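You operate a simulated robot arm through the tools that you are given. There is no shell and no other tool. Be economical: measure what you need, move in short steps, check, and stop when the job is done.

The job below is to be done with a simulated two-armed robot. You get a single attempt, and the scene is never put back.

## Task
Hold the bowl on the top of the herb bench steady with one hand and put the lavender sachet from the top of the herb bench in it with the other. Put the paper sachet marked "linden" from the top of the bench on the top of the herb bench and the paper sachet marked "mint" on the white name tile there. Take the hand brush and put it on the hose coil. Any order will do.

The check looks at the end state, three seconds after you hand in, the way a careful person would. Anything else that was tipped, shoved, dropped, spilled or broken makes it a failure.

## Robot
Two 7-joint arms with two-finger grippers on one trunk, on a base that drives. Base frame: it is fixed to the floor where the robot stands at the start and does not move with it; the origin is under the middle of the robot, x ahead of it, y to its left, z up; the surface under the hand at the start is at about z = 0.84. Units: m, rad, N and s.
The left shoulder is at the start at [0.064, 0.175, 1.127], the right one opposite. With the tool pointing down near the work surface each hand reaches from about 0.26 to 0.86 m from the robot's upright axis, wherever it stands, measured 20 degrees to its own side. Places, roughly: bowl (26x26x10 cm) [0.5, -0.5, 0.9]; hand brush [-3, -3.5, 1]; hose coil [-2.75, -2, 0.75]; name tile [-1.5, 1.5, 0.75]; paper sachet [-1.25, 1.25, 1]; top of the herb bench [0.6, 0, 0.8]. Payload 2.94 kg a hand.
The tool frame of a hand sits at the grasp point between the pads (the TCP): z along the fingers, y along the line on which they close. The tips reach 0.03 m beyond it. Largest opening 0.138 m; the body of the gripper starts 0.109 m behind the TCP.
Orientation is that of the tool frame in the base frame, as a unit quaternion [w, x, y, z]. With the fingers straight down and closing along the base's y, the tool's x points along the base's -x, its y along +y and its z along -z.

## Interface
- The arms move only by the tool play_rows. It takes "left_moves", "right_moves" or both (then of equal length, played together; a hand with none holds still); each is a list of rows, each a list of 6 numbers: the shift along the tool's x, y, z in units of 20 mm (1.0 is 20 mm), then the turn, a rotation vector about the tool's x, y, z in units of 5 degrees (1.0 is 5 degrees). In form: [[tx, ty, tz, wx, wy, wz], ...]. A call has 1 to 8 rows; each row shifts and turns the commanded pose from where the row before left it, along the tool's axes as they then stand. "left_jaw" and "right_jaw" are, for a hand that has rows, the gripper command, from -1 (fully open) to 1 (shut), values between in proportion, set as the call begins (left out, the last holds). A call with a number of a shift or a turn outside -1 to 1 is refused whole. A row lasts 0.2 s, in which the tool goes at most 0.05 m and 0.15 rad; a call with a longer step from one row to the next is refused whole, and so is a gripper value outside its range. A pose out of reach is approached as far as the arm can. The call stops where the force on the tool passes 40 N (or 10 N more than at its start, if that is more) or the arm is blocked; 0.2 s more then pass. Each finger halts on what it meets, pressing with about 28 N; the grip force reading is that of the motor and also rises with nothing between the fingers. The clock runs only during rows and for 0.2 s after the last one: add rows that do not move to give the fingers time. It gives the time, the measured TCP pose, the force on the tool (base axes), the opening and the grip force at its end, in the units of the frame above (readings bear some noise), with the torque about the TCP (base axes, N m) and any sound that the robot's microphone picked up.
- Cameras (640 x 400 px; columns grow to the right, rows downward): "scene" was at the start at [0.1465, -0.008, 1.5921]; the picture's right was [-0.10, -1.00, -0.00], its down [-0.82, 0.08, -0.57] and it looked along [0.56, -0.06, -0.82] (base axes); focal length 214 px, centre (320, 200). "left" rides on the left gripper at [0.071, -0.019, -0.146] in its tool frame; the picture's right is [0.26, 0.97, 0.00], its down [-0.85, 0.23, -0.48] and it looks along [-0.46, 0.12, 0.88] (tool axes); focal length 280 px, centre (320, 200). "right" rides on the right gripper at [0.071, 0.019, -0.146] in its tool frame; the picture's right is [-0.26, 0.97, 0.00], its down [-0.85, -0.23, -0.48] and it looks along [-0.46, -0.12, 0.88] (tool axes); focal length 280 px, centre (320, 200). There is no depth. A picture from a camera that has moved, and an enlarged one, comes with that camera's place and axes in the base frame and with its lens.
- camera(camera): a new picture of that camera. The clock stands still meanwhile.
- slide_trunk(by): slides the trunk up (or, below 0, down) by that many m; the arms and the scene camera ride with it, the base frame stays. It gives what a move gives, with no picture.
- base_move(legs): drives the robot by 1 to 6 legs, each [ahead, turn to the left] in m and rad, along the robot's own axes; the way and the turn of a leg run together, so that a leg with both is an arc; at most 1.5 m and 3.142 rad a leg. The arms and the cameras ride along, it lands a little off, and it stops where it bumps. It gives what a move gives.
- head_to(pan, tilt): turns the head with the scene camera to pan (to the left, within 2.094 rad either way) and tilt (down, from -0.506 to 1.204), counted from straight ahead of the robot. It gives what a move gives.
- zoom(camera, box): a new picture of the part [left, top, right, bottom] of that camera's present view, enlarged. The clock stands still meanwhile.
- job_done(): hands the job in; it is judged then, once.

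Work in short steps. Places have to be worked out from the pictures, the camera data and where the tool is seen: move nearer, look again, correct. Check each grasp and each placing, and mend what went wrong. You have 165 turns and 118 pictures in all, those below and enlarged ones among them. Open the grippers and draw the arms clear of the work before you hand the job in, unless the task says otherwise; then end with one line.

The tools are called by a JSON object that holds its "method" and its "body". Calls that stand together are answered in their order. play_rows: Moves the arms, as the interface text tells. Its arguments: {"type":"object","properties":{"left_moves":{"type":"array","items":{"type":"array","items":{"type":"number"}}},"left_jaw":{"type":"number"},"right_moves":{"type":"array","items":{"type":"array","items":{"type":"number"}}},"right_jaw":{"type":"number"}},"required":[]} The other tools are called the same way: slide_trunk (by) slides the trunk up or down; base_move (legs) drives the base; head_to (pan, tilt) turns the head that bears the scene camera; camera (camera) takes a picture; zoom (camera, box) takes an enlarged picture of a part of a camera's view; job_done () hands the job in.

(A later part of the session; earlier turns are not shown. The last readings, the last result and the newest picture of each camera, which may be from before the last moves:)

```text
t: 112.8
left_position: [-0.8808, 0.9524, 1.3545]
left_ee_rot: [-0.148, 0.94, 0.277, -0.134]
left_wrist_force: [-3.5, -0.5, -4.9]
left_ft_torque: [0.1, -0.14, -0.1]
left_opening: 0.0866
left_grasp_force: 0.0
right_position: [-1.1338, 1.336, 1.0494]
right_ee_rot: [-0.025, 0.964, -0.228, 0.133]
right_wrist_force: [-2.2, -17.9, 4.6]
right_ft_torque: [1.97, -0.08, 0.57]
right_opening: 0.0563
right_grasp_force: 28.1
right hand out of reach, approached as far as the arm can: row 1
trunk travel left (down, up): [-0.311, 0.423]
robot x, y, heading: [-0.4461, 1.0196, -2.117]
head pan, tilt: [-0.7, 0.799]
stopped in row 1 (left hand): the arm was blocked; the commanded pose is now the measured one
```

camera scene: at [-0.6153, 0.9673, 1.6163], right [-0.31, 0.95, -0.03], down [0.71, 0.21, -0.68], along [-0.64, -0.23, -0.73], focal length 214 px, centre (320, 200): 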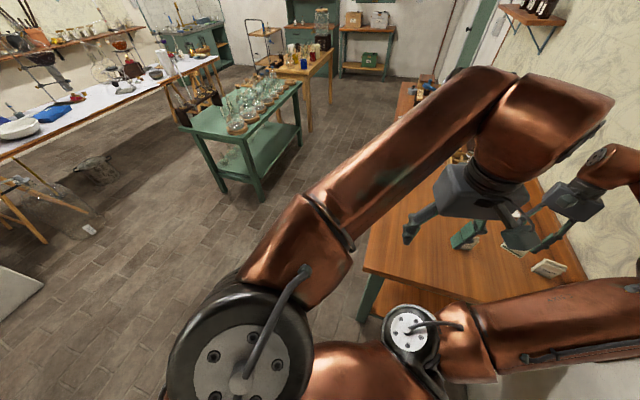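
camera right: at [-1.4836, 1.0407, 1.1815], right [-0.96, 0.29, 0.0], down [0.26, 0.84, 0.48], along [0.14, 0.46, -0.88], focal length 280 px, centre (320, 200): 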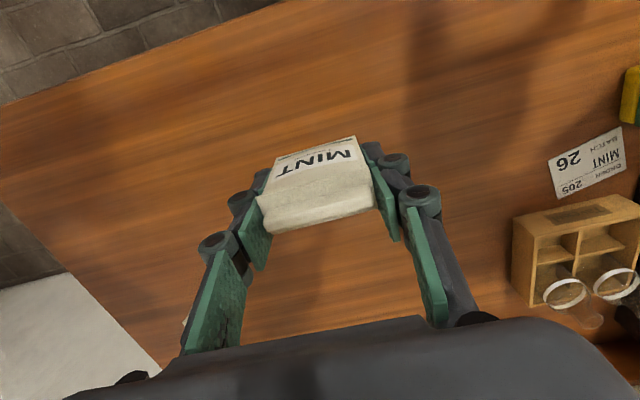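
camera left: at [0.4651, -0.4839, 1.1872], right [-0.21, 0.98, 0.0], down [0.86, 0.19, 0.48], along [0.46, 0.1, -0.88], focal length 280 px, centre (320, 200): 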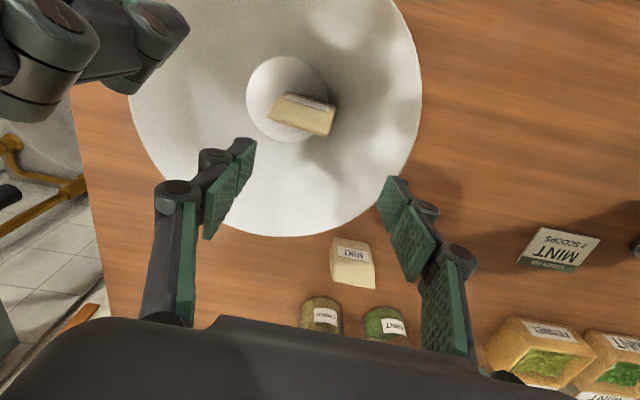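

Right tool felt a large push; I look at where the arms are.

{"method": "head_to", "body": {"pan": -1.1, "tilt": 0.8}}

{"method": "camera", "body": {"camera": "scene"}}

{"method": "camera", "body": {"camera": "right"}}

```text
t: 113.6
left_position: [-0.9149, 0.9864, 1.3491]
left_ee_rot: [-0.129, 0.945, 0.271, -0.13]
left_wrist_force: [-0.7, -2.2, 2.6]
left_ft_torque: [0.29, -0.17, -0.08]
left_opening: 0.0859
left_grasp_force: 0.4
right_position: [-1.1583, 1.355, 1.0243]
right_ee_rot: [-0.009, 0.963, -0.221, 0.154]
right_wrist_force: [-2.3, -0.5, -0.6]
right_ft_torque: [0.0, -0.22, 0.04]
right_opening: 0.0567
right_grasp_force: 28.3
trunk travel left (down, up): [-0.311, 0.423]
robot x, y, heading: [-0.4445, 1.0174, -2.116]
head pan, tilt: [-1.1, 0.799]
```

```text
62 pictures are left
camera scene: at [-0.646, 1.0156, 1.6149], right [0.08, 1.0, -0.03], down [0.75, -0.08, -0.66], along [-0.66, 0.03, -0.75], focal length 214 px, centre (320, 200)
```

scene: 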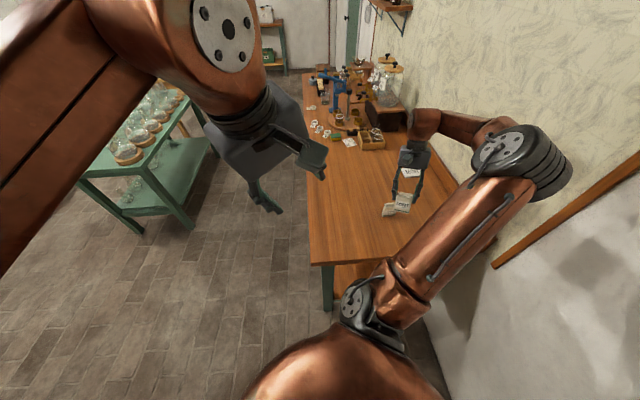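

```text
61 pictures are left
camera right: at [-1.1497, 1.3166, 1.182], right [-0.63, -0.76, -0.16], down [-0.77, 0.6, 0.23], along [-0.08, 0.27, -0.96], focal length 280 px, centre (320, 200)
```

right: 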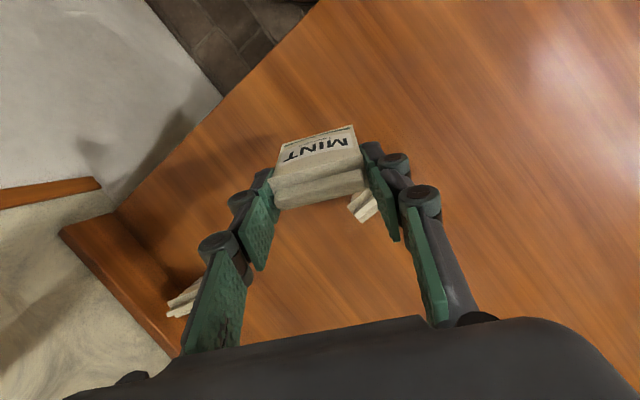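

Arms are separated now; mint is held above the standing lavender with ~6 cm clearance. I drive forward (away from the wall) 0.25 m.

{"method": "base_move", "body": {"legs": [[0.25, 0]]}}

{"method": "camera", "body": {"camera": "scene"}}

```text
t: 114.3
left_position: [-0.7802, 0.8631, 1.3901]
left_ee_rot: [-0.203, 0.914, 0.306, -0.173]
left_wrist_force: [0.0, 1.5, 0.3]
left_ft_torque: [-0.21, -0.08, 0.09]
left_opening: 0.0861
left_grasp_force: 0.1
right_position: [-1.0649, 1.233, 1.0551]
right_ee_rot: [-0.037, 0.974, -0.173, 0.142]
right_wrist_force: [0.6, -1.3, 2.4]
right_ft_torque: [0.19, 0.09, 0.08]
right_opening: 0.0565
right_grasp_force: 28.1
trunk travel left (down, up): [-0.311, 0.423]
robot x, y, heading: [-0.4472, 1.0081, -2.112]
head pan, tilt: [-1.1, 0.799]
stopped in leg 1: the robot was blocked; the commanded pose is now the measured one
```

```text
60 pictures are left
camera scene: at [-0.5387, 0.9389, 1.6179], right [0.07, 1.0, 0.01], down [0.7, -0.04, -0.71], along [-0.71, 0.06, -0.71], focal length 214 px, centre (320, 200)
```

scene: 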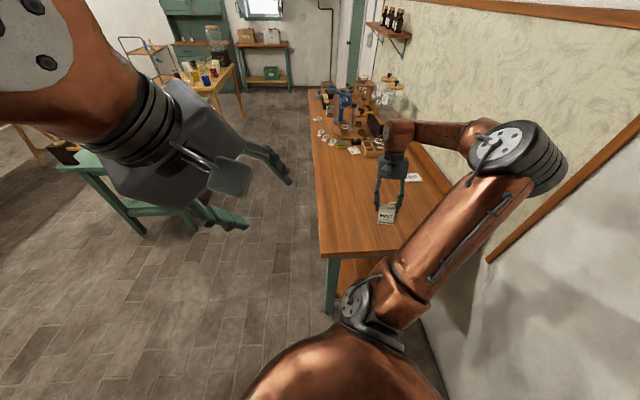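

The drive stopped early as the body rocked. I try again.

{"method": "base_move", "body": {"legs": [[0.1, 0]]}}

{"method": "base_move", "body": {"legs": [[0.1, 0]]}}

{"method": "head_to", "body": {"pan": -0.6, "tilt": 1.1}}

{"method": "camera", "body": {"camera": "scene"}}

```text
t: 115.0
left_position: [-0.8209, 0.8967, 1.3845]
left_ee_rot: [-0.186, 0.918, 0.309, -0.166]
left_wrist_force: [1.0, 1.9, -2.6]
left_ft_torque: [-0.13, 0.22, 0.15]
left_opening: 0.086
left_grasp_force: 0.0
right_position: [-1.0645, 1.2849, 1.0155]
right_ee_rot: [-0.161, 0.934, -0.213, 0.239]
right_wrist_force: [1.5, -1.8, -1.0]
right_ft_torque: [0.28, 0.1, 0.22]
right_opening: 0.0567
right_grasp_force: 28.3
trunk travel left (down, up): [-0.311, 0.423]
robot x, y, heading: [-0.4503, 1.0087, -2.11]
head pan, tilt: [-1.1, 0.799]
stopped in leg 1: the force on the tool passed its limit at 63 N (the readings are from after the stop); the commanded pose is now the measured one
```

```text
t: 115.7
left_position: [-0.6954, 0.7905, 1.4045]
left_ee_rot: [-0.241, 0.893, 0.323, -0.202]
left_wrist_force: [3.4, -4.9, 0.8]
left_ft_torque: [0.49, 0.26, -0.23]
left_opening: 0.086
left_grasp_force: 0.1
right_position: [-0.9722, 1.2191, 1.0708]
right_ee_rot: [-0.226, 0.923, -0.234, 0.207]
right_wrist_force: [11.3, 22.3, 2.3]
right_ft_torque: [-1.77, 0.85, -0.83]
right_opening: 0.0565
right_grasp_force: 28.2
trunk travel left (down, up): [-0.311, 0.423]
robot x, y, heading: [-0.4515, 1.0064, -2.102]
head pan, tilt: [-1.1, 0.799]
stopped in leg 1: the robot was blocked; the commanded pose is now the measured one
```

```text
t: 116.7
left_position: [-0.6763, 0.7866, 1.4022]
left_ee_rot: [-0.242, 0.891, 0.323, -0.209]
left_wrist_force: [-0.2, -1.0, -0.1]
left_ft_torque: [0.21, 0.02, -0.11]
left_opening: 0.0862
left_grasp_force: 0.0
right_position: [-0.97, 1.183, 1.0585]
right_ee_rot: [-0.189, 0.944, -0.178, 0.205]
right_wrist_force: [1.0, 1.9, 0.1]
right_ft_torque: [-0.15, 0.08, -0.04]
right_opening: 0.0566
right_grasp_force: 28.4
trunk travel left (down, up): [-0.311, 0.423]
robot x, y, heading: [-0.4531, 1.0052, -2.108]
head pan, tilt: [-0.6, 1.1]
```

```text
59 pictures are left
camera scene: at [-0.533, 0.9114, 1.5938], right [-0.42, 0.91, 0.01], down [0.8, 0.38, -0.46], along [-0.42, -0.19, -0.89], focal length 214 px, centre (320, 200)
```

scene: 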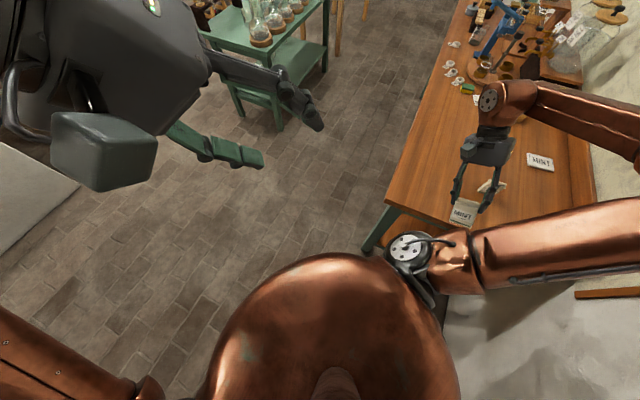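

Now the robot stands upright and forces are small. I drive forward 0.2 m away from the wall.

{"method": "base_move", "body": {"legs": [[0.2, 0]]}}

{"method": "head_to", "body": {"pan": -1.3, "tilt": 0.8}}

{"method": "camera", "body": {"camera": "scene"}}

```text
t: 117.5
left_position: [-0.7305, 0.8092, 1.3958]
left_ee_rot: [-0.22, 0.901, 0.319, -0.196]
left_wrist_force: [1.8, 0.2, -1.2]
left_ft_torque: [0.03, 0.21, 0.05]
left_opening: 0.0861
left_grasp_force: 0.0
right_position: [-1.0176, 1.2041, 1.0531]
right_ee_rot: [-0.181, 0.941, -0.198, 0.205]
right_wrist_force: [-1.7, -1.1, 0.2]
right_ft_torque: [-0.01, -0.08, 0.0]
right_opening: 0.0566
right_grasp_force: 28.0
trunk travel left (down, up): [-0.311, 0.423]
robot x, y, heading: [-0.4618, 0.9904, -2.109]
head pan, tilt: [-0.6, 1.1]
stopped in leg 1: the robot was blocked; the commanded pose is now the measured one
```

```text
t: 118.5
left_position: [-0.7501, 0.8242, 1.3972]
left_ee_rot: [-0.216, 0.903, 0.318, -0.193]
left_wrist_force: [0.6, 0.4, -0.7]
left_ft_torque: [-0.03, 0.15, 0.09]
left_opening: 0.0861
left_grasp_force: 0.0
right_position: [-1.0255, 1.2188, 1.044]
right_ee_rot: [-0.181, 0.937, -0.206, 0.215]
right_wrist_force: [1.1, -2.1, 0.1]
right_ft_torque: [0.12, 0.12, 0.09]
right_opening: 0.0566
right_grasp_force: 28.4
trunk travel left (down, up): [-0.311, 0.423]
robot x, y, heading: [-0.4583, 0.9922, -2.114]
head pan, tilt: [-1.3, 0.799]
```

```text
58 pictures are left
camera scene: at [-0.6819, 1.0197, 1.6125], right [0.28, 0.96, -0.02], down [0.73, -0.22, -0.64], along [-0.62, 0.16, -0.77], focal length 214 px, centre (320, 200)
```

scene: 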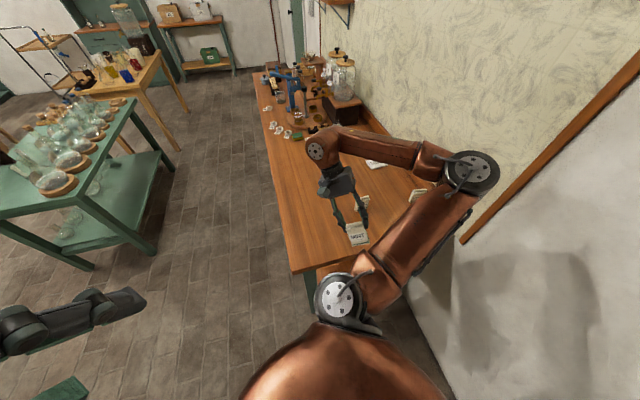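

The body is still swaying a few degrees. I wait through several head sweeps for the sway to die out.

{"method": "head_to", "body": {"pan": 1.5, "tilt": 0.8}}

{"method": "head_to", "body": {"pan": -0.6, "tilt": 0.8}}

{"method": "head_to", "body": {"pan": -0.5, "tilt": 0.8}}

{"method": "camera", "body": {"camera": "scene"}}

```text
t: 121.0
left_position: [-0.698, 0.7892, 1.3943]
left_ee_rot: [-0.233, 0.896, 0.321, -0.201]
left_wrist_force: [-0.7, 0.4, 1.4]
left_ft_torque: [0.08, -0.08, -0.05]
left_opening: 0.086
left_grasp_force: 0.0
right_position: [-0.9972, 1.1859, 1.0683]
right_ee_rot: [-0.181, 0.943, -0.202, 0.191]
right_wrist_force: [-1.6, -0.7, 0.8]
right_ft_torque: [0.1, -0.17, 0.03]
right_opening: 0.0565
right_grasp_force: 28.0
trunk travel left (down, up): [-0.311, 0.423]
robot x, y, heading: [-0.4616, 0.988, -2.113]
head pan, tilt: [1.499, 0.799]
```

```text
t: 123.0
left_position: [-0.7824, 0.8429, 1.397]
left_ee_rot: [-0.211, 0.906, 0.318, -0.183]
left_wrist_force: [1.4, 1.5, -1.0]
left_ft_torque: [-0.04, 0.3, 0.08]
left_opening: 0.0861
left_grasp_force: 0.1
right_position: [-1.0495, 1.2272, 1.0299]
right_ee_rot: [-0.176, 0.935, -0.207, 0.227]
right_wrist_force: [1.9, -1.5, 0.4]
right_ft_torque: [0.16, 0.27, 0.12]
right_opening: 0.0565
right_grasp_force: 27.9
trunk travel left (down, up): [-0.311, 0.423]
robot x, y, heading: [-0.4631, 0.9942, -2.114]
head pan, tilt: [-0.6, 0.799]
```

```text
t: 123.7
left_position: [-0.6454, 0.7609, 1.4117]
left_ee_rot: [-0.251, 0.887, 0.317, -0.222]
left_wrist_force: [-0.5, -1.1, 1.8]
left_ft_torque: [-0.02, -0.23, -0.07]
left_opening: 0.0864
left_grasp_force: 0.2
right_position: [-0.9553, 1.1647, 1.0867]
right_ee_rot: [-0.173, 0.948, -0.215, 0.159]
right_wrist_force: [-2.6, 0.4, -0.3]
right_ft_torque: [-0.08, -0.25, -0.05]
right_opening: 0.0564
right_grasp_force: 28.0
trunk travel left (down, up): [-0.311, 0.423]
robot x, y, heading: [-0.4556, 0.9974, -2.103]
head pan, tilt: [-0.499, 0.799]
```

```text
57 pictures are left
camera scene: at [-0.4811, 0.8491, 1.6217], right [-0.51, 0.86, 0.05], down [0.58, 0.39, -0.72], along [-0.64, -0.34, -0.7], focal length 214 px, centre (320, 200)
```

scene: 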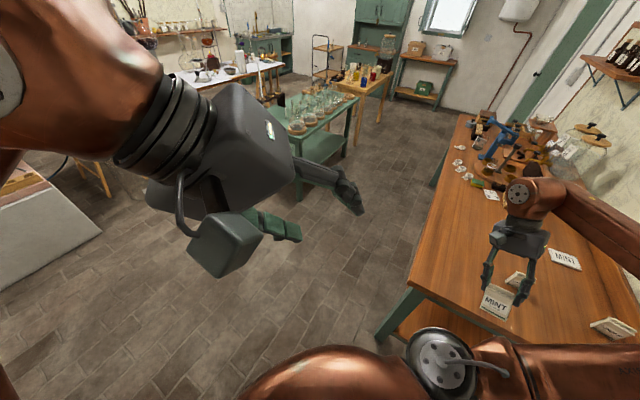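

The sway persists; head motion may be feeding it. I pass time with the head kept still and watch the readings.

{"method": "head_to", "body": {"pan": -0.5, "tilt": 0.8}}

{"method": "head_to", "body": {"pan": -0.5, "tilt": 0.8}}

{"method": "head_to", "body": {"pan": -0.5, "tilt": 0.8}}

{"method": "head_to", "body": {"pan": -0.5, "tilt": 0.8}}

{"method": "head_to", "body": {"pan": -0.5, "tilt": 0.8}}

```text
t: 124.3
left_position: [-0.7776, 0.8384, 1.3956]
left_ee_rot: [-0.21, 0.906, 0.317, -0.184]
left_wrist_force: [1.7, 0.1, -1.4]
left_ft_torque: [-0.01, 0.27, 0.11]
left_opening: 0.0864
left_grasp_force: 0.2
right_position: [-1.0442, 1.2298, 1.0325]
right_ee_rot: [-0.178, 0.934, -0.21, 0.226]
right_wrist_force: [4.9, 1.9, 1.3]
right_ft_torque: [-0.13, 0.6, 0.05]
right_opening: 0.0565
right_grasp_force: 27.8
trunk travel left (down, up): [-0.311, 0.423]
robot x, y, heading: [-0.4628, 0.9908, -2.116]
head pan, tilt: [-0.499, 0.799]
```

```text
t: 124.9
left_position: [-0.6427, 0.7608, 1.4116]
left_ee_rot: [-0.25, 0.887, 0.318, -0.224]
left_wrist_force: [-1.3, -1.0, 2.9]
left_ft_torque: [-0.06, -0.3, -0.05]
left_opening: 0.0866
left_grasp_force: 0.3
right_position: [-0.9455, 1.1699, 1.0924]
right_ee_rot: [-0.191, 0.942, -0.213, 0.174]
right_wrist_force: [-1.7, 0.7, -0.6]
right_ft_torque: [-0.18, -0.31, -0.09]
right_opening: 0.0566
right_grasp_force: 28.4
trunk travel left (down, up): [-0.311, 0.423]
robot x, y, heading: [-0.4548, 0.9953, -2.111]
head pan, tilt: [-0.499, 0.799]
```

```text
t: 125.5
left_position: [-0.7845, 0.8427, 1.3956]
left_ee_rot: [-0.208, 0.907, 0.317, -0.182]
left_wrist_force: [2.7, 0.2, -1.0]
left_ft_torque: [0.04, 0.31, 0.05]
left_opening: 0.0862
left_grasp_force: 0.1
right_position: [-1.0475, 1.2309, 1.0304]
right_ee_rot: [-0.177, 0.935, -0.209, 0.226]
right_wrist_force: [4.8, 1.2, 1.8]
right_ft_torque: [-0.1, 0.64, 0.0]
right_opening: 0.0567
right_grasp_force: 28.0
trunk travel left (down, up): [-0.311, 0.423]
robot x, y, heading: [-0.4627, 0.9929, -2.119]
head pan, tilt: [-0.499, 0.799]
```

```text
t: 126.1
left_position: [-0.6344, 0.7569, 1.4126]
left_ee_rot: [-0.252, 0.885, 0.319, -0.227]
left_wrist_force: [-2.7, 0.4, 2.9]
left_ft_torque: [-0.05, -0.23, -0.08]
left_opening: 0.0866
left_grasp_force: 0.3
right_position: [-0.9401, 1.1671, 1.0956]
right_ee_rot: [-0.191, 0.943, -0.213, 0.17]
right_wrist_force: [-2.8, 2.8, -0.4]
right_ft_torque: [-0.29, -0.27, -0.15]
right_opening: 0.0564
right_grasp_force: 28.2
trunk travel left (down, up): [-0.311, 0.423]
robot x, y, heading: [-0.4608, 0.9937, -2.102]
head pan, tilt: [-0.499, 0.799]
```

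```text
t: 126.7
left_position: [-0.7904, 0.8468, 1.3953]
left_ee_rot: [-0.207, 0.908, 0.317, -0.181]
left_wrist_force: [3.1, 0.1, -1.4]
left_ft_torque: [0.04, 0.48, 0.11]
left_opening: 0.0864
left_grasp_force: 0.0
right_position: [-1.0542, 1.2331, 1.0266]
right_ee_rot: [-0.176, 0.934, -0.208, 0.231]
right_wrist_force: [4.0, -2.4, 1.8]
right_ft_torque: [0.12, 0.53, 0.18]
right_opening: 0.0564
right_grasp_force: 27.8
trunk travel left (down, up): [-0.311, 0.423]
robot x, y, heading: [-0.4602, 0.9944, -2.111]
head pan, tilt: [-0.499, 0.799]
```

A sustained lateral rocking: both arms hang to the robot's right and shift its weight. I bring the left hand to the left and the right hand forward/up to recentre the weight.

{"method": "play_rows", "body": {"left_moves": [[0.2, 1, -0.6, 0, 0, 0], [0.2, 1, -0.6, 0, 0, 0], [0.2, 1, -0.6, 0, 0, 0], [0.2, 1, -0.6, 0, 0, 0], [0.2, 1, -0.6, 0, 0, 0], [0.2, 1, -0.6, 0, 0, 0]], "right_moves": [[0.1, 0.9, -0.7, 0, 0, 0], [0.1, 0.9, -0.7, 0, 0, 0], [0.1, 0.9, -0.7, 0, 0, 0], [0.1, 0.9, -0.7, 0, 0, 0], [0.1, 0.9, -0.7, 0, 0, 0], [0.1, 0.9, -0.7, 0, 0, 0]]}}

{"method": "play_rows", "body": {"left_moves": [[0.2, 1, -0.6, 0, 0, 0], [0.2, 1, -0.6, 0, 0, 0], [0.2, 1, -0.6, 0, 0, 0], [0.2, 1, -0.6, 0, 0, 0]], "right_moves": [[0.1, 0.9, -0.7, 0, 0, 0], [0.1, 0.9, -0.7, 0, 0, 0], [0.1, 0.9, -0.7, 0, 0, 0], [0.1, 0.9, -0.7, 0, 0, 0]]}}

{"method": "camera", "body": {"camera": "scene"}}

```text
t: 127.0
left_position: [-0.632, 0.7649, 1.3733]
left_ee_rot: [-0.243, 0.912, 0.269, -0.192]
left_wrist_force: [-3.6, -0.2, -1.7]
left_ft_torque: [0.08, -0.26, -0.17]
left_opening: 0.0864
left_grasp_force: 0.0
right_position: [-0.9489, 1.166, 1.1021]
right_ee_rot: [-0.17, 0.945, -0.208, 0.186]
right_wrist_force: [0.8, 4.6, 2.2]
right_ft_torque: [-0.51, 0.23, -0.16]
right_opening: 0.0564
right_grasp_force: 28.2
trunk travel left (down, up): [-0.311, 0.423]
robot x, y, heading: [-0.4687, 0.9821, -2.172]
head pan, tilt: [-0.499, 0.799]
stopped in row 1 (right hand): the arm was blocked; the commanded pose is now the measured one
```

```text
t: 127.3
left_position: [-0.5043, 0.6682, 1.3786]
left_ee_rot: [-0.295, 0.875, 0.297, -0.242]
left_wrist_force: [-1.0, 0.9, 1.5]
left_ft_torque: [-0.14, -0.33, 0.03]
left_opening: 0.0866
left_grasp_force: 0.2
right_position: [-0.8484, 1.0977, 1.1429]
right_ee_rot: [-0.204, 0.945, -0.226, 0.116]
right_wrist_force: [-3.3, 1.0, -1.2]
right_ft_torque: [0.01, -0.4, -0.09]
right_opening: 0.0568
right_grasp_force: 27.7
trunk travel left (down, up): [-0.311, 0.423]
robot x, y, heading: [-0.4648, 0.9866, -2.157]
head pan, tilt: [-0.499, 0.799]
stopped in row 1 (left hand): the arm was blocked; the commanded pose is now the measured one
```

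```text
56 pictures are left
camera scene: at [-0.4696, 0.8298, 1.6225], right [-0.46, 0.88, 0.06], down [0.59, 0.36, -0.72], along [-0.66, -0.3, -0.69], focal length 214 px, centre (320, 200)
```

scene: 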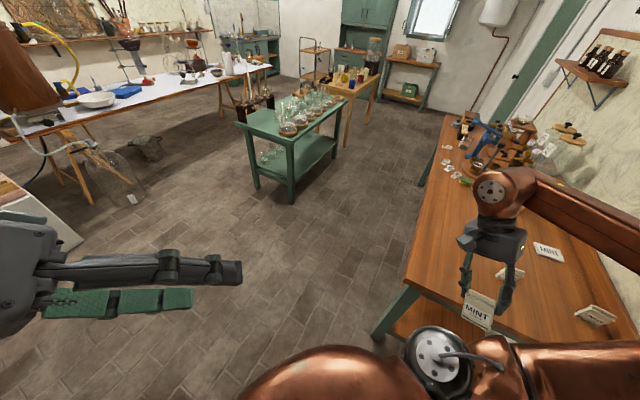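

Weight is more centred. I check the sway over a couple of still intervals.

{"method": "head_to", "body": {"pan": -0.5, "tilt": 0.8}}

{"method": "head_to", "body": {"pan": -0.5, "tilt": 0.8}}

{"method": "head_to", "body": {"pan": -0.5, "tilt": 0.8}}

```text
t: 128.0
left_position: [-0.6631, 0.7763, 1.3845]
left_ee_rot: [-0.238, 0.905, 0.291, -0.197]
left_wrist_force: [2.9, -1.2, -1.6]
left_ft_torque: [0.12, 0.45, 0.05]
left_opening: 0.0863
left_grasp_force: 0.0
right_position: [-0.9758, 1.1825, 1.0805]
right_ee_rot: [-0.183, 0.941, -0.216, 0.183]
right_wrist_force: [3.4, -2.0, 1.3]
right_ft_torque: [0.15, 0.48, 0.13]
right_opening: 0.0565
right_grasp_force: 28.0
trunk travel left (down, up): [-0.311, 0.423]
robot x, y, heading: [-0.4635, 0.9864, -2.163]
head pan, tilt: [-0.499, 0.799]
```

```text
t: 128.6
left_position: [-0.5065, 0.6645, 1.3776]
left_ee_rot: [-0.297, 0.873, 0.302, -0.241]
left_wrist_force: [-2.6, -0.7, 0.6]
left_ft_torque: [0.01, -0.36, -0.16]
left_opening: 0.0863
left_grasp_force: 0.4
right_position: [-0.8516, 1.096, 1.142]
right_ee_rot: [-0.206, 0.945, -0.227, 0.117]
right_wrist_force: [-3.5, 0.2, -2.0]
right_ft_torque: [0.04, -0.41, -0.05]
right_opening: 0.0565
right_grasp_force: 28.4
trunk travel left (down, up): [-0.311, 0.423]
robot x, y, heading: [-0.4618, 0.9856, -2.155]
head pan, tilt: [-0.499, 0.799]
```

```text
t: 129.2
left_position: [-0.6606, 0.7761, 1.3864]
left_ee_rot: [-0.24, 0.905, 0.291, -0.197]
left_wrist_force: [3.7, 0.5, -1.1]
left_ft_torque: [0.04, 0.51, 0.13]
left_opening: 0.0863
left_grasp_force: 0.1
right_position: [-0.9739, 1.1843, 1.0801]
right_ee_rot: [-0.182, 0.941, -0.218, 0.183]
right_wrist_force: [4.2, -1.2, 2.1]
right_ft_torque: [0.14, 0.47, 0.13]
right_opening: 0.0563
right_grasp_force: 28.4
trunk travel left (down, up): [-0.311, 0.423]
robot x, y, heading: [-0.466, 0.9849, -2.169]
head pan, tilt: [-0.499, 0.799]
```

Calls at 0.6 s seem to feed the 1.2 s rocking. I use longer head sweeps (off the rhythm) to let it damp.

{"method": "head_to", "body": {"pan": 2.0, "tilt": 0.5}}

{"method": "head_to", "body": {"pan": -2.0, "tilt": 0.5}}

{"method": "head_to", "body": {"pan": 2.0, "tilt": 0.5}}

{"method": "head_to", "body": {"pan": -2.0, "tilt": 0.5}}

{"method": "camera", "body": {"camera": "scene"}}

```text
t: 131.4
left_position: [-0.6605, 0.7682, 1.3844]
left_ee_rot: [-0.246, 0.902, 0.295, -0.199]
left_wrist_force: [3.3, -1.1, 1.3]
left_ft_torque: [0.15, 0.27, -0.05]
left_opening: 0.0862
left_grasp_force: 0.0
right_position: [-0.9712, 1.1839, 1.0839]
right_ee_rot: [-0.177, 0.942, -0.22, 0.181]
right_wrist_force: [3.5, -1.4, 4.5]
right_ft_torque: [0.07, 0.63, 0.13]
right_opening: 0.0566
right_grasp_force: 27.9
trunk travel left (down, up): [-0.311, 0.423]
robot x, y, heading: [-0.4601, 0.9789, -2.159]
head pan, tilt: [2.0, 0.499]
```

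```text
t: 134.7
left_position: [-0.5678, 0.707, 1.3774]
left_ee_rot: [-0.271, 0.885, 0.302, -0.227]
left_wrist_force: [-1.7, -0.2, 0.9]
left_ft_torque: [-0.02, -0.19, -0.04]
left_opening: 0.0863
left_grasp_force: 0.1
right_position: [-0.8979, 1.1313, 1.118]
right_ee_rot: [-0.204, 0.94, -0.238, 0.134]
right_wrist_force: [-1.3, 0.9, 0.7]
right_ft_torque: [-0.05, -0.08, -0.07]
right_opening: 0.0567
right_grasp_force: 27.9
trunk travel left (down, up): [-0.311, 0.423]
robot x, y, heading: [-0.464, 0.9893, -2.155]
head pan, tilt: [-2.0, 0.499]
```

```text
t: 138.0
left_position: [-0.5087, 0.6713, 1.376]
left_ee_rot: [-0.289, 0.876, 0.304, -0.239]
left_wrist_force: [-2.8, 0.3, 3.5]
left_ft_torque: [-0.19, -0.46, -0.1]
left_opening: 0.0864
left_grasp_force: 0.1
right_position: [-0.8552, 1.102, 1.139]
right_ee_rot: [-0.204, 0.946, -0.223, 0.119]
right_wrist_force: [-4.0, 1.2, -0.8]
right_ft_torque: [-0.14, -0.43, -0.14]
right_opening: 0.0565
right_grasp_force: 28.0
trunk travel left (down, up): [-0.311, 0.423]
robot x, y, heading: [-0.4634, 0.9873, -2.156]
head pan, tilt: [2.0, 0.499]
```

```text
t: 141.2
left_position: [-0.6023, 0.7444, 1.3804]
left_ee_rot: [-0.243, 0.905, 0.277, -0.214]
left_wrist_force: [-0.4, 1.8, -1.1]
left_ft_torque: [-0.19, -0.08, 0.12]
left_opening: 0.0864
left_grasp_force: 0.1
right_position: [-0.9184, 1.1641, 1.1013]
right_ee_rot: [-0.194, 0.945, -0.195, 0.175]
right_wrist_force: [2.0, 3.6, -1.5]
right_ft_torque: [-0.34, 0.22, -0.07]
right_opening: 0.0566
right_grasp_force: 27.9
trunk travel left (down, up): [-0.311, 0.423]
robot x, y, heading: [-0.4626, 0.9811, -2.182]
head pan, tilt: [-2.0, 0.499]
```

```text
55 pictures are left
camera scene: at [-0.6456, 1.0719, 1.6392], right [0.86, 0.51, 0.03], down [0.29, -0.45, -0.85], along [-0.41, 0.74, -0.53], focal length 214 px, centre (320, 200)
```

scene: 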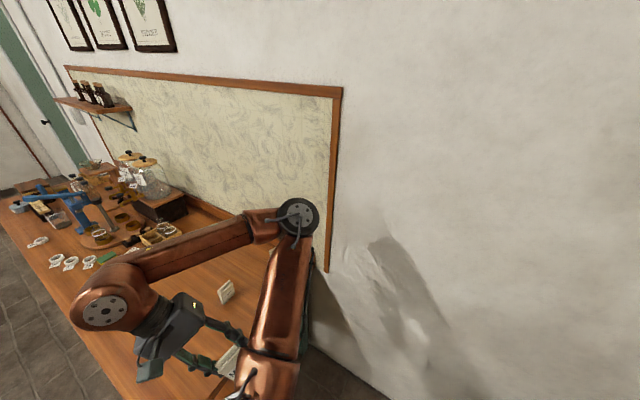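

Linden still stands; nothing touches the wall now. I try small forward legs.

{"method": "base_move", "body": {"legs": [[0.04, 0], [0.04, 0], [0.04, 0], [0.04, 0], [0.04, 0], [0.04, 0]]}}

{"method": "base_move", "body": {"legs": [[0.04, 0], [0.04, 0], [0.04, 0], [0.04, 0], [0.04, 0], [0.04, 0]]}}

```text
t: 142.0
left_position: [-0.5857, 0.7225, 1.36]
left_ee_rot: [-0.241, 0.89, 0.31, -0.23]
left_wrist_force: [-0.5, -2.4, -0.9]
left_ft_torque: [0.23, 0.01, -0.17]
left_opening: 0.0865
left_grasp_force: 0.6
right_position: [-0.92, 1.1339, 1.1001]
right_ee_rot: [-0.209, 0.945, -0.216, 0.13]
right_wrist_force: [0.0, 0.4, 0.5]
right_ft_torque: [0.0, 0.14, 0.04]
right_opening: 0.0567
right_grasp_force: 28.4
trunk travel left (down, up): [-0.311, 0.423]
robot x, y, heading: [-0.4712, 0.9811, -2.151]
head pan, tilt: [-2.0, 0.499]
stopped in leg 1: the robot was blocked; the commanded pose is now the measured one
```

```text
t: 143.0
left_position: [-0.4023, 0.6008, 1.336]
left_ee_rot: [-0.262, 0.866, 0.316, -0.284]
left_wrist_force: [-1.7, 3.1, 2.0]
left_ft_torque: [-0.37, -0.21, 0.37]
left_opening: 0.0861
left_grasp_force: 0.1
right_position: [-0.7877, 1.0059, 1.1505]
right_ee_rot: [-0.248, 0.955, -0.142, 0.08]
right_wrist_force: [-4.1, 4.2, -1.2]
right_ft_torque: [-0.3, -0.28, -0.25]
right_opening: 0.0565
right_grasp_force: 27.9
trunk travel left (down, up): [-0.311, 0.423]
robot x, y, heading: [-0.4923, 0.9452, -2.138]
head pan, tilt: [-2.0, 0.499]
stopped in leg 1: the robot was blocked; the commanded pose is now the measured one
```

It is moving in increments. I continue forward with further short drives.

{"method": "base_move", "body": {"legs": [[0.15, 0]]}}

{"method": "base_move", "body": {"legs": [[0.15, 0]]}}

{"method": "head_to", "body": {"pan": 0, "tilt": 0.9}}

{"method": "camera", "body": {"camera": "scene"}}

```text
t: 143.7
left_position: [-0.5693, 0.7065, 1.3462]
left_ee_rot: [-0.183, 0.911, 0.284, -0.236]
left_wrist_force: [-0.5, 2.0, 0.4]
left_ft_torque: [-0.23, -0.15, 0.1]
left_opening: 0.0864
left_grasp_force: 0.0
right_position: [-0.9214, 1.0882, 1.092]
right_ee_rot: [-0.215, 0.955, -0.139, 0.147]
right_wrist_force: [-137.1, -23.4, 13.5]
right_ft_torque: [1.73, -7.5, 2.51]
right_opening: 0.0559
right_grasp_force: 28.1
trunk travel left (down, up): [-0.311, 0.423]
robot x, y, heading: [-0.5, 0.9344, -2.145]
head pan, tilt: [-2.0, 0.499]
stopped in leg 1: the robot was blocked; the commanded pose is now the measured one
```

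```text
t: 144.4
left_position: [-0.5029, 0.6526, 1.3148]
left_ee_rot: [-0.233, 0.889, 0.296, -0.26]
left_wrist_force: [0.4, -1.1, -0.3]
left_ft_torque: [0.17, 0.01, -0.17]
left_opening: 0.0861
left_grasp_force: 0.1
right_position: [-0.8714, 1.0444, 1.115]
right_ee_rot: [-0.214, 0.96, -0.159, 0.084]
right_wrist_force: [0.0, -1.2, 1.2]
right_ft_torque: [0.02, 0.11, 0.03]
right_opening: 0.0565
right_grasp_force: 27.4
trunk travel left (down, up): [-0.311, 0.423]
robot x, y, heading: [-0.4987, 0.9301, -2.138]
head pan, tilt: [-2.0, 0.499]
stopped in leg 1: the robot was blocked; the commanded pose is now the measured one
```

```text
t: 146.4
left_position: [-0.4778, 0.6606, 1.3244]
left_ee_rot: [-0.186, 0.904, 0.281, -0.264]
left_wrist_force: [-1.8, 1.2, 0.7]
left_ft_torque: [-0.12, -0.21, 0.08]
left_opening: 0.0863
left_grasp_force: 0.1
right_position: [-0.8547, 1.0458, 1.1012]
right_ee_rot: [-0.231, 0.959, -0.133, 0.096]
right_wrist_force: [-129.0, -5.6, -53.1]
right_ft_torque: [0.11, -8.13, 1.11]
right_opening: 0.056
right_grasp_force: 27.6
trunk travel left (down, up): [-0.311, 0.423]
robot x, y, heading: [-0.501, 0.9336, -2.129]
head pan, tilt: [0.0, 0.901]
```

```text
54 pictures are left
camera scene: at [-0.5966, 0.8202, 1.609], right [-0.85, 0.53, -0.01], down [0.43, 0.66, -0.62], along [-0.32, -0.53, -0.78], focal length 214 px, centre (320, 200)
```

scene: 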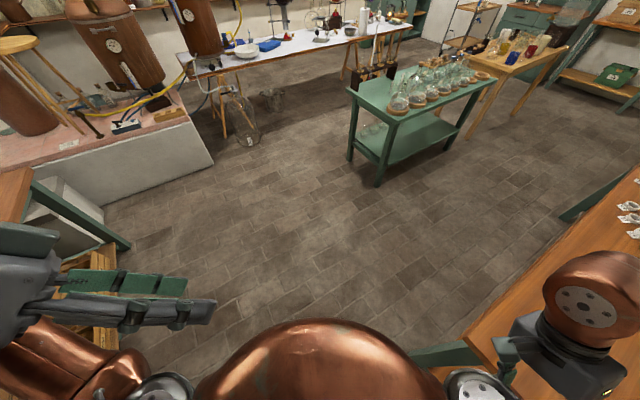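

The robot is upright; the right hand is folded against its own shoulder, hence the force. I move it forward and outward.

{"method": "play_rows", "body": {"right_moves": [[-0.75, 0.7, -0.5, 0, 0, 0], [-0.75, 0.7, -0.5, 0, 0, 0], [-0.75, 0.7, -0.5, 0, 0, 0], [-0.4, 0.9, -0.5, 0, 0, 0], [-0.3, 0.9, -0.5, 0, 0, 0], [-0.3, 0.9, -0.5, 0, 0, 0]]}}

{"method": "play_rows", "body": {"right_moves": [[-0.4, 0.9, -0.5, 0, 0, 0], [-0.3, 0.9, -0.5, 0, 0, 0], [-0.3, 0.9, -0.5, 0, 0, 0], [-0.3, 0.9, -0.5, 0, 0, 0]]}}

```text
t: 147.0
left_position: [-0.5746, 0.7088, 1.3183]
left_ee_rot: [-0.181, 0.908, 0.295, -0.237]
left_wrist_force: [1.5, 0.8, -0.7]
left_ft_torque: [-0.06, 0.14, 0.04]
left_opening: 0.0861
left_grasp_force: 0.0
right_position: [-0.9739, 1.0725, 1.0676]
right_ee_rot: [-0.219, 0.955, -0.146, 0.137]
right_wrist_force: [-0.1, -0.7, -1.2]
right_ft_torque: [0.18, -0.04, 0.01]
right_opening: 0.0562
right_grasp_force: 28.6
trunk travel left (down, up): [-0.311, 0.423]
robot x, y, heading: [-0.4972, 0.9297, -2.14]
head pan, tilt: [0.0, 0.901]
stopped in row 3 (left hand): the arm was blocked; the commanded pose is now the measured one
```

```text
t: 147.6
left_position: [-0.4735, 0.6811, 1.3151]
left_ee_rot: [-0.147, 0.915, 0.271, -0.261]
left_wrist_force: [-3.0, 1.0, 0.6]
left_ft_torque: [-0.12, -0.17, 0.11]
left_opening: 0.0863
left_grasp_force: 0.0
right_position: [-0.8987, 1.0124, 1.0993]
right_ee_rot: [-0.243, 0.96, -0.076, 0.116]
right_wrist_force: [-2.2, 2.5, -1.7]
right_ft_torque: [-0.13, -0.22, -0.11]
right_opening: 0.0565
right_grasp_force: 28.2
trunk travel left (down, up): [-0.311, 0.423]
robot x, y, heading: [-0.503, 0.9321, -2.132]
head pan, tilt: [0.0, 0.901]
stopped in row 2 (left hand): the arm was blocked; the commanded pose is now the measured one
```

Progress. I keep moving both hands toward the normal pose in front of the robot (world −y).

{"method": "play_rows", "body": {"right_moves": [[0.3, 0.9, -0.42, 0, 0, 0], [0.3, 0.9, -0.42, 0, 0, 0], [0.3, 0.9, -0.42, 0, 0, 0], [0.3, 0.9, -0.42, 0, 0, 0], [0.3, 0.9, -0.42, 0, 0, 0], [0.3, 0.9, -0.42, 0, 0, 0]], "left_moves": [[-0.6, 0.8, -0.13, 0, 0, 0], [-0.6, 0.8, -0.13, 0, 0, 0], [-0.6, 0.8, -0.13, 0, 0, 0], [-0.6, 0.8, -0.13, 0, 0, 0], [-0.6, 0.8, -0.13, 0, 0, 0], [-0.6, 0.8, -0.13, 0, 0, 0]]}}

{"method": "play_rows", "body": {"right_moves": [[0.3, 0.9, -0.42, 0, 0, 0], [0.3, 0.9, -0.42, 0, 0, 0], [0.3, 0.9, -0.42, 0, 0, 0], [0.3, 0.9, -0.42, 0, 0, 0], [0.3, 0.9, -0.42, 0, 0, 0], [0.3, 0.9, -0.42, 0, 0, 0]], "left_moves": [[-0.6, 0.8, -0.13, 0, 0, 0], [-0.6, 0.8, -0.13, 0, 0, 0], [-0.6, 0.8, -0.13, 0, 0, 0], [-0.6, 0.8, -0.13, 0, 0, 0], [-0.6, 0.8, -0.13, 0, 0, 0], [-0.6, 0.8, -0.13, 0, 0, 0]]}}

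{"method": "play_rows", "body": {"right_moves": [[0.3, 0.9, -0.42, 0, 0, 0], [0.3, 0.9, -0.42, 0, 0, 0], [0.3, 0.9, -0.42, 0, 0, 0], [0.3, 0.9, -0.42, 0, 0, 0], [0.3, 0.9, -0.42, 0, 0, 0], [0.3, 0.9, -0.42, 0, 0, 0]], "left_moves": [[-0.6, 0.8, -0.13, 0, 0, 0], [-0.6, 0.8, -0.13, 0, 0, 0], [-0.6, 0.8, -0.13, 0, 0, 0], [-0.6, 0.8, -0.13, 0, 0, 0], [-0.6, 0.8, -0.13, 0, 0, 0], [-0.6, 0.8, -0.13, 0, 0, 0]]}}

{"method": "camera", "body": {"camera": "scene"}}

```text
t: 147.9
left_position: [-0.4249, 0.6176, 1.3004]
left_ee_rot: [-0.201, 0.894, 0.289, -0.278]
left_wrist_force: [-4.3, 0.3, 0.7]
left_ft_torque: [0.0, -0.55, -0.07]
left_opening: 0.0859
left_grasp_force: 0.1
right_position: [-0.866, 0.9621, 1.1174]
right_ee_rot: [-0.248, 0.958, -0.121, 0.078]
right_wrist_force: [-3.1, -1.0, -2.4]
right_ft_torque: [0.29, -0.45, -0.12]
right_opening: 0.0565
right_grasp_force: 27.9
trunk travel left (down, up): [-0.311, 0.423]
robot x, y, heading: [-0.5013, 0.9276, -2.13]
head pan, tilt: [0.0, 0.901]
stopped in row 1 (left hand): the arm was blocked; the commanded pose is now the measured one
```

```text
t: 148.3
left_position: [-0.5126, 0.6742, 1.3045]
left_ee_rot: [-0.174, 0.903, 0.285, -0.271]
left_wrist_force: [1.3, -1.3, -1.6]
left_ft_torque: [0.11, 0.22, -0.06]
left_opening: 0.0863
left_grasp_force: 0.0
right_position: [-0.9527, 1.0158, 1.0759]
right_ee_rot: [-0.231, 0.955, -0.155, 0.107]
right_wrist_force: [1.6, -1.7, 0.8]
right_ft_torque: [0.13, 0.17, 0.14]
right_opening: 0.0567
right_grasp_force: 28.2
trunk travel left (down, up): [-0.311, 0.423]
robot x, y, heading: [-0.5012, 0.9285, -2.137]
head pan, tilt: [0.0, 0.901]
stopped in row 1 (left hand): the arm was blocked; the commanded pose is now the measured one
```

```text
t: 148.9
left_position: [-0.4472, 0.5967, 1.2922]
left_ee_rot: [-0.175, 0.907, 0.284, -0.258]
left_wrist_force: [-2.9, -0.5, 1.2]
left_ft_torque: [-0.03, -0.37, -0.06]
left_opening: 0.0862
left_grasp_force: 0.0
right_position: [-0.8872, 0.9549, 1.1058]
right_ee_rot: [-0.235, 0.965, -0.076, 0.086]
right_wrist_force: [-1.6, -0.8, -0.8]
right_ft_torque: [0.09, -0.19, -0.09]
right_opening: 0.0564
right_grasp_force: 28.1
trunk travel left (down, up): [-0.311, 0.423]
robot x, y, heading: [-0.5012, 0.9288, -2.136]
head pan, tilt: [0.0, 0.901]
stopped in row 2 (left hand): the arm was blocked; the commanded pose is now the measured one
```

```text
53 pictures are left
camera scene: at [-0.5998, 0.8144, 1.6081], right [-0.85, 0.53, -0.01], down [0.43, 0.66, -0.62], along [-0.32, -0.53, -0.79], focal length 214 px, centre (320, 200)
```

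scene: 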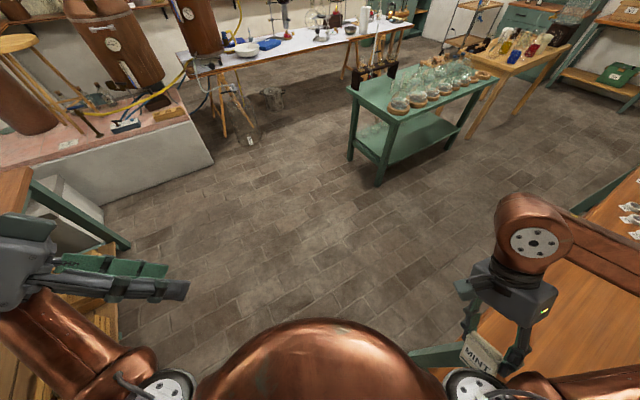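

Both arms are coming back to front. I try the forward drive again to get fully away from wall and bench.

{"method": "base_move", "body": {"legs": [[0.4, 0]]}}

{"method": "base_move", "body": {"legs": [[0.3, 0]]}}

{"method": "base_move", "body": {"legs": [[0.3, 0]]}}

```text
t: 149.9
left_position: [-0.5081, 0.6052, 1.3055]
left_ee_rot: [-0.144, 0.913, 0.272, -0.267]
left_wrist_force: [-1.4, -1.0, 0.1]
left_ft_torque: [0.11, -0.19, -0.1]
left_opening: 0.0864
left_grasp_force: 0.1
right_position: [-0.9451, 0.9493, 1.086]
right_ee_rot: [-0.234, 0.958, -0.133, 0.093]
right_wrist_force: [-0.2, -0.6, 0.6]
right_ft_torque: [0.02, -0.09, -0.02]
right_opening: 0.0569
right_grasp_force: 28.0
trunk travel left (down, up): [-0.311, 0.423]
robot x, y, heading: [-0.5195, 0.8917, -2.138]
head pan, tilt: [0.0, 0.901]
stopped in leg 1: the robot was blocked; the commanded pose is now the measured one
```

```text
t: 150.6
left_position: [-0.5099, 0.6109, 1.2981]
left_ee_rot: [-0.143, 0.91, 0.275, -0.275]
left_wrist_force: [-1.0, 0.0, -2.6]
left_ft_torque: [0.05, 0.02, 0.0]
left_opening: 0.0863
left_grasp_force: 0.1
right_position: [-0.9514, 0.951, 1.0807]
right_ee_rot: [-0.23, 0.956, -0.158, 0.089]
right_wrist_force: [-0.2, 2.5, -0.2]
right_ft_torque: [-0.18, 0.07, -0.06]
right_opening: 0.0564
right_grasp_force: 27.6
trunk travel left (down, up): [-0.311, 0.423]
robot x, y, heading: [-0.5311, 0.8939, -2.14]
head pan, tilt: [0.0, 0.901]
stopped in leg 1: the robot was blocked; the commanded pose is now the measured one
```

```text
t: 151.6
left_position: [-0.4998, 0.5919, 1.298]
left_ee_rot: [-0.141, 0.908, 0.279, -0.28]
left_wrist_force: [0.9, 2.9, 1.5]
left_ft_torque: [-0.29, 0.11, 0.23]
left_opening: 0.0862
left_grasp_force: 0.0
right_position: [-0.9424, 0.9323, 1.0882]
right_ee_rot: [-0.219, 0.96, -0.156, 0.078]
right_wrist_force: [0.3, 2.5, 1.8]
right_ft_torque: [-0.36, 0.07, -0.09]
right_opening: 0.0562
right_grasp_force: 28.3
trunk travel left (down, up): [-0.311, 0.423]
robot x, y, heading: [-0.5455, 0.8596, -2.136]
head pan, tilt: [0.0, 0.901]
stopped in leg 1: the robot was blocked; the commanded pose is now the measured one
```

Sway is much smaller, yet the drive stops after ~3 cm. I look to the robot's left/behind for an obstruction.

{"method": "head_to", "body": {"pan": 1.4, "tilt": 0.9}}

{"method": "camera", "body": {"camera": "scene"}}

{"method": "head_to", "body": {"pan": -2.0, "tilt": 1.0}}

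{"method": "camera", "body": {"camera": "scene"}}

```text
t: 153.1
left_position: [-0.5021, 0.5687, 1.2921]
left_ee_rot: [-0.153, 0.907, 0.281, -0.274]
left_wrist_force: [-1.7, 1.3, 0.3]
left_ft_torque: [-0.21, -0.11, 0.08]
left_opening: 0.0863
left_grasp_force: 0.2
right_position: [-0.9429, 0.9113, 1.0868]
right_ee_rot: [-0.229, 0.958, -0.155, 0.077]
right_wrist_force: [-0.5, 1.8, -0.3]
right_ft_torque: [-0.15, -0.11, -0.08]
right_opening: 0.0565
right_grasp_force: 27.9
trunk travel left (down, up): [-0.311, 0.423]
robot x, y, heading: [-0.548, 0.8587, -2.135]
head pan, tilt: [1.4, 0.901]
```

```text
52 pictures are left
camera scene: at [-0.534, 0.7557, 1.6086], right [-0.67, -0.74, 0.0], down [-0.58, 0.52, -0.63], along [0.46, -0.42, -0.78], focal length 214 px, centre (320, 200)
```

scene: 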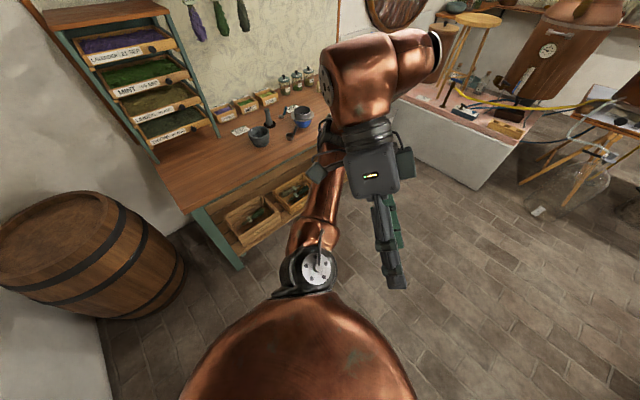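

```text
t: 156.0
left_position: [-0.4953, 0.5609, 1.2894]
left_ee_rot: [-0.156, 0.906, 0.283, -0.275]
left_wrist_force: [-0.3, 1.1, -0.1]
left_ft_torque: [0.0, 0.01, -0.03]
left_opening: 0.0862
left_grasp_force: 0.1
right_position: [-0.9386, 0.9065, 1.0895]
right_ee_rot: [-0.231, 0.958, -0.154, 0.074]
right_wrist_force: [0.9, 0.0, -0.1]
right_ft_torque: [0.0, 0.04, 0.01]
right_opening: 0.0564
right_grasp_force: 27.9
trunk travel left (down, up): [-0.311, 0.423]
robot x, y, heading: [-0.5497, 0.8575, -2.136]
head pan, tilt: [-2.0, 1.0]
```

```text
51 pictures are left
camera scene: at [-0.6223, 0.8581, 1.6007], right [0.84, 0.54, 0.0], down [0.46, -0.71, -0.54], along [-0.29, 0.45, -0.84], focal length 214 px, centre (320, 200)
```

scene: 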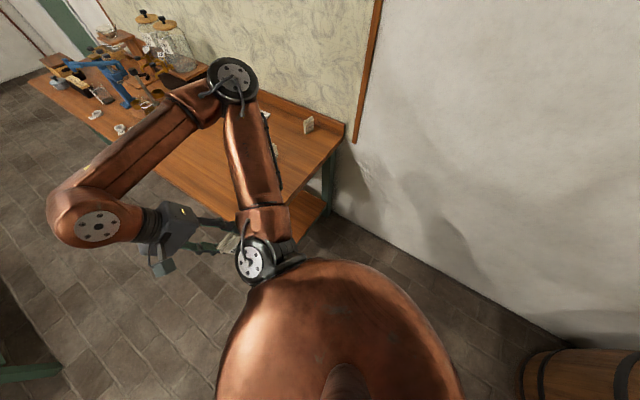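

The robot is now settled and upright. I move both hands to their usual places in front (12 rows), then straighten their orientation.

{"method": "play_rows", "body": {"right_moves": [[0.38, 1, -0.87, 0, 0, 0], [0.38, 1, -0.87, 0, 0, 0], [0.38, 1, -0.87, 0, 0, 0], [0.38, 1, -0.87, 0, 0, 0], [0.38, 1, -0.87, 0, 0, 0], [0.38, 1, -0.87, 0, 0, 0], [0.38, 1, -0.87, 0, 0, 0], [0.38, 1, -0.87, 0, 0, 0]], "left_moves": [[-0.7, 0.55, 0.48, 0, 0, 0], [-0.7, 0.55, 0.48, 0, 0, 0], [-0.7, 0.55, 0.48, 0, 0, 0], [-0.7, 0.55, 0.48, 0, 0, 0], [-0.7, 0.55, 0.48, 0, 0, 0], [-0.7, 0.55, 0.48, 0, 0, 0], [-0.7, 0.55, 0.48, 0, 0, 0], [-0.7, 0.55, 0.48, 0, 0, 0]]}}

```text
t: 157.8
left_position: [-0.5798, 0.4329, 1.2348]
left_ee_rot: [-0.158, 0.906, 0.281, -0.276]
left_wrist_force: [0.5, -0.7, -0.4]
left_ft_torque: [0.01, 0.02, -0.03]
left_opening: 0.0863
left_grasp_force: 0.1
right_position: [-0.9541, 0.6911, 1.142]
right_ee_rot: [-0.231, 0.958, -0.154, 0.075]
right_wrist_force: [0.7, -0.3, 0.1]
right_ft_torque: [0.04, 0.01, 0.0]
right_opening: 0.0563
right_grasp_force: 28.0
trunk travel left (down, up): [-0.311, 0.423]
robot x, y, heading: [-0.5454, 0.8584, -2.133]
head pan, tilt: [-2.0, 1.0]
```

Arm control works normally again. I finish the shift and begin straightening orientation.

{"method": "play_rows", "body": {"right_moves": [[0.38, 1, -0.87, 0, 0, 0], [0.38, 1, -0.87, 0, 0, 0], [0.38, 1, -0.87, 0, 0, 0], [0.38, 1, -0.87, 0, 0, 0], [0, 0, 0, -0.26, -0.27, -0.93], [0, 0, 0, -0.26, -0.27, -0.93], [0, 0, 0, -0.26, -0.27, -0.93], [0, 0, 0, -0.26, -0.27, -0.93]], "left_moves": [[0, 0, 0, -0.79, 0.49, -0.55], [0, 0, 0, -0.79, 0.49, -0.55], [0, 0, 0, -0.79, 0.49, -0.55], [0, 0, 0, -0.79, 0.49, -0.55], [0, 0, 0, -0.79, 0.49, -0.55], [0, 0, 0, -0.79, 0.49, -0.55], [0, 0, 0, -0.79, 0.49, -0.55], [0, 0, 0, -0.79, 0.49, -0.55]]}}

{"method": "play_rows", "body": {"right_moves": [[0, 0, 0, -0.26, -0.27, -0.93], [0, 0, 0, -0.26, -0.27, -0.93], [0, 0, 0, -0.26, -0.27, -0.93], [0, 0, 0, -0.26, -0.27, -0.93], [0, 0, 0, -0.26, -0.27, -0.93], [0, 0, 0, -0.26, -0.27, -0.93]]}}

{"method": "play_rows", "body": {"right_moves": [[0, 0, 0, -0.26, -0.27, -0.93], [0, 0, 0, -0.26, -0.27, -0.93], [0, 0, 0, -0.26, -0.27, -0.93], [0, 0, 0, -0.26, -0.27, -0.93], [0, 0, 0, -0.26, -0.27, -0.93], [0, 0, 0, -0.26, -0.27, -0.93]]}}

{"method": "head_to", "body": {"pan": 0, "tilt": 0.9}}

{"method": "camera", "body": {"camera": "scene"}}

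```text
t: 159.6
left_position: [-0.5809, 0.435, 1.2353]
left_ee_rot: [0.0, 0.877, 0.481, 0.001]
left_wrist_force: [-0.1, 0.7, -0.7]
left_ft_torque: [-0.01, -0.04, 0.03]
left_opening: 0.0863
left_grasp_force: 0.0
right_position: [-0.961, 0.5855, 1.1698]
right_ee_rot: [-0.179, 0.982, 0.011, 0.059]
right_wrist_force: [-0.1, 0.9, 0.4]
right_ft_torque: [-0.01, 0.02, 0.04]
right_opening: 0.0568
right_grasp_force: 28.2
trunk travel left (down, up): [-0.311, 0.423]
robot x, y, heading: [-0.545, 0.8571, -2.134]
head pan, tilt: [-2.0, 1.0]
```

```text
t: 161.0
left_position: [-0.5817, 0.4351, 1.2344]
left_ee_rot: [-0.001, 0.877, 0.48, 0.0]
left_wrist_force: [-0.1, 0.3, 0.0]
left_ft_torque: [0.02, -0.02, -0.02]
left_opening: 0.0862
left_grasp_force: 0.0
right_position: [-0.9605, 0.5849, 1.1699]
right_ee_rot: [-0.091, 0.962, 0.255, 0.032]
right_wrist_force: [0.8, 0.2, 0.9]
right_ft_torque: [-0.03, -0.01, -0.04]
right_opening: 0.0563
right_grasp_force: 27.6
trunk travel left (down, up): [-0.311, 0.423]
robot x, y, heading: [-0.5451, 0.8561, -2.14]
head pan, tilt: [-2.0, 1.0]
```

```text
t: 162.4
left_position: [-0.5806, 0.4353, 1.2358]
left_ee_rot: [-0.001, 0.877, 0.48, 0.0]
left_wrist_force: [0.3, 0.3, 0.1]
left_ft_torque: [0.03, 0.0, 0.01]
left_opening: 0.0861
left_grasp_force: 0.0
right_position: [-0.9607, 0.5859, 1.1685]
right_ee_rot: [0.002, 0.876, 0.483, 0.003]
right_wrist_force: [-0.4, -0.5, -0.1]
right_ft_torque: [0.0, 0.01, 0.01]
right_opening: 0.0565
right_grasp_force: 28.0
trunk travel left (down, up): [-0.311, 0.423]
robot x, y, heading: [-0.5458, 0.8599, -2.129]
head pan, tilt: [-2.0, 1.0]
```

```text
t: 164.3
left_position: [-0.5806, 0.4349, 1.2352]
left_ee_rot: [-0.001, 0.878, 0.479, 0.0]
left_wrist_force: [0.2, 0.0, -0.3]
left_ft_torque: [0.0, 0.0, -0.02]
left_opening: 0.086
left_grasp_force: 0.0
right_position: [-0.9604, 0.5852, 1.1682]
right_ee_rot: [0.001, 0.876, 0.482, 0.003]
right_wrist_force: [0.5, -0.5, 0.0]
right_ft_torque: [0.01, -0.03, -0.02]
right_opening: 0.0564
right_grasp_force: 28.5
trunk travel left (down, up): [-0.311, 0.423]
robot x, y, heading: [-0.546, 0.8576, -2.133]
head pan, tilt: [0.0, 0.901]
```

```text
50 pictures are left
camera scene: at [-0.625, 0.7358, 1.6079], right [-0.84, 0.54, 0.0], down [0.42, 0.66, -0.62], along [-0.33, -0.52, -0.78], focal length 214 px, centre (320, 200)
```

scene: 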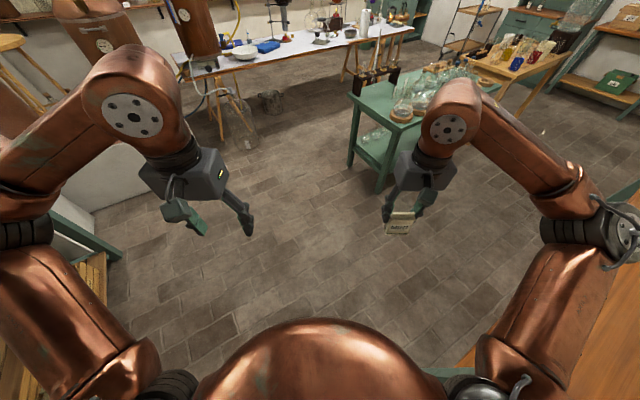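

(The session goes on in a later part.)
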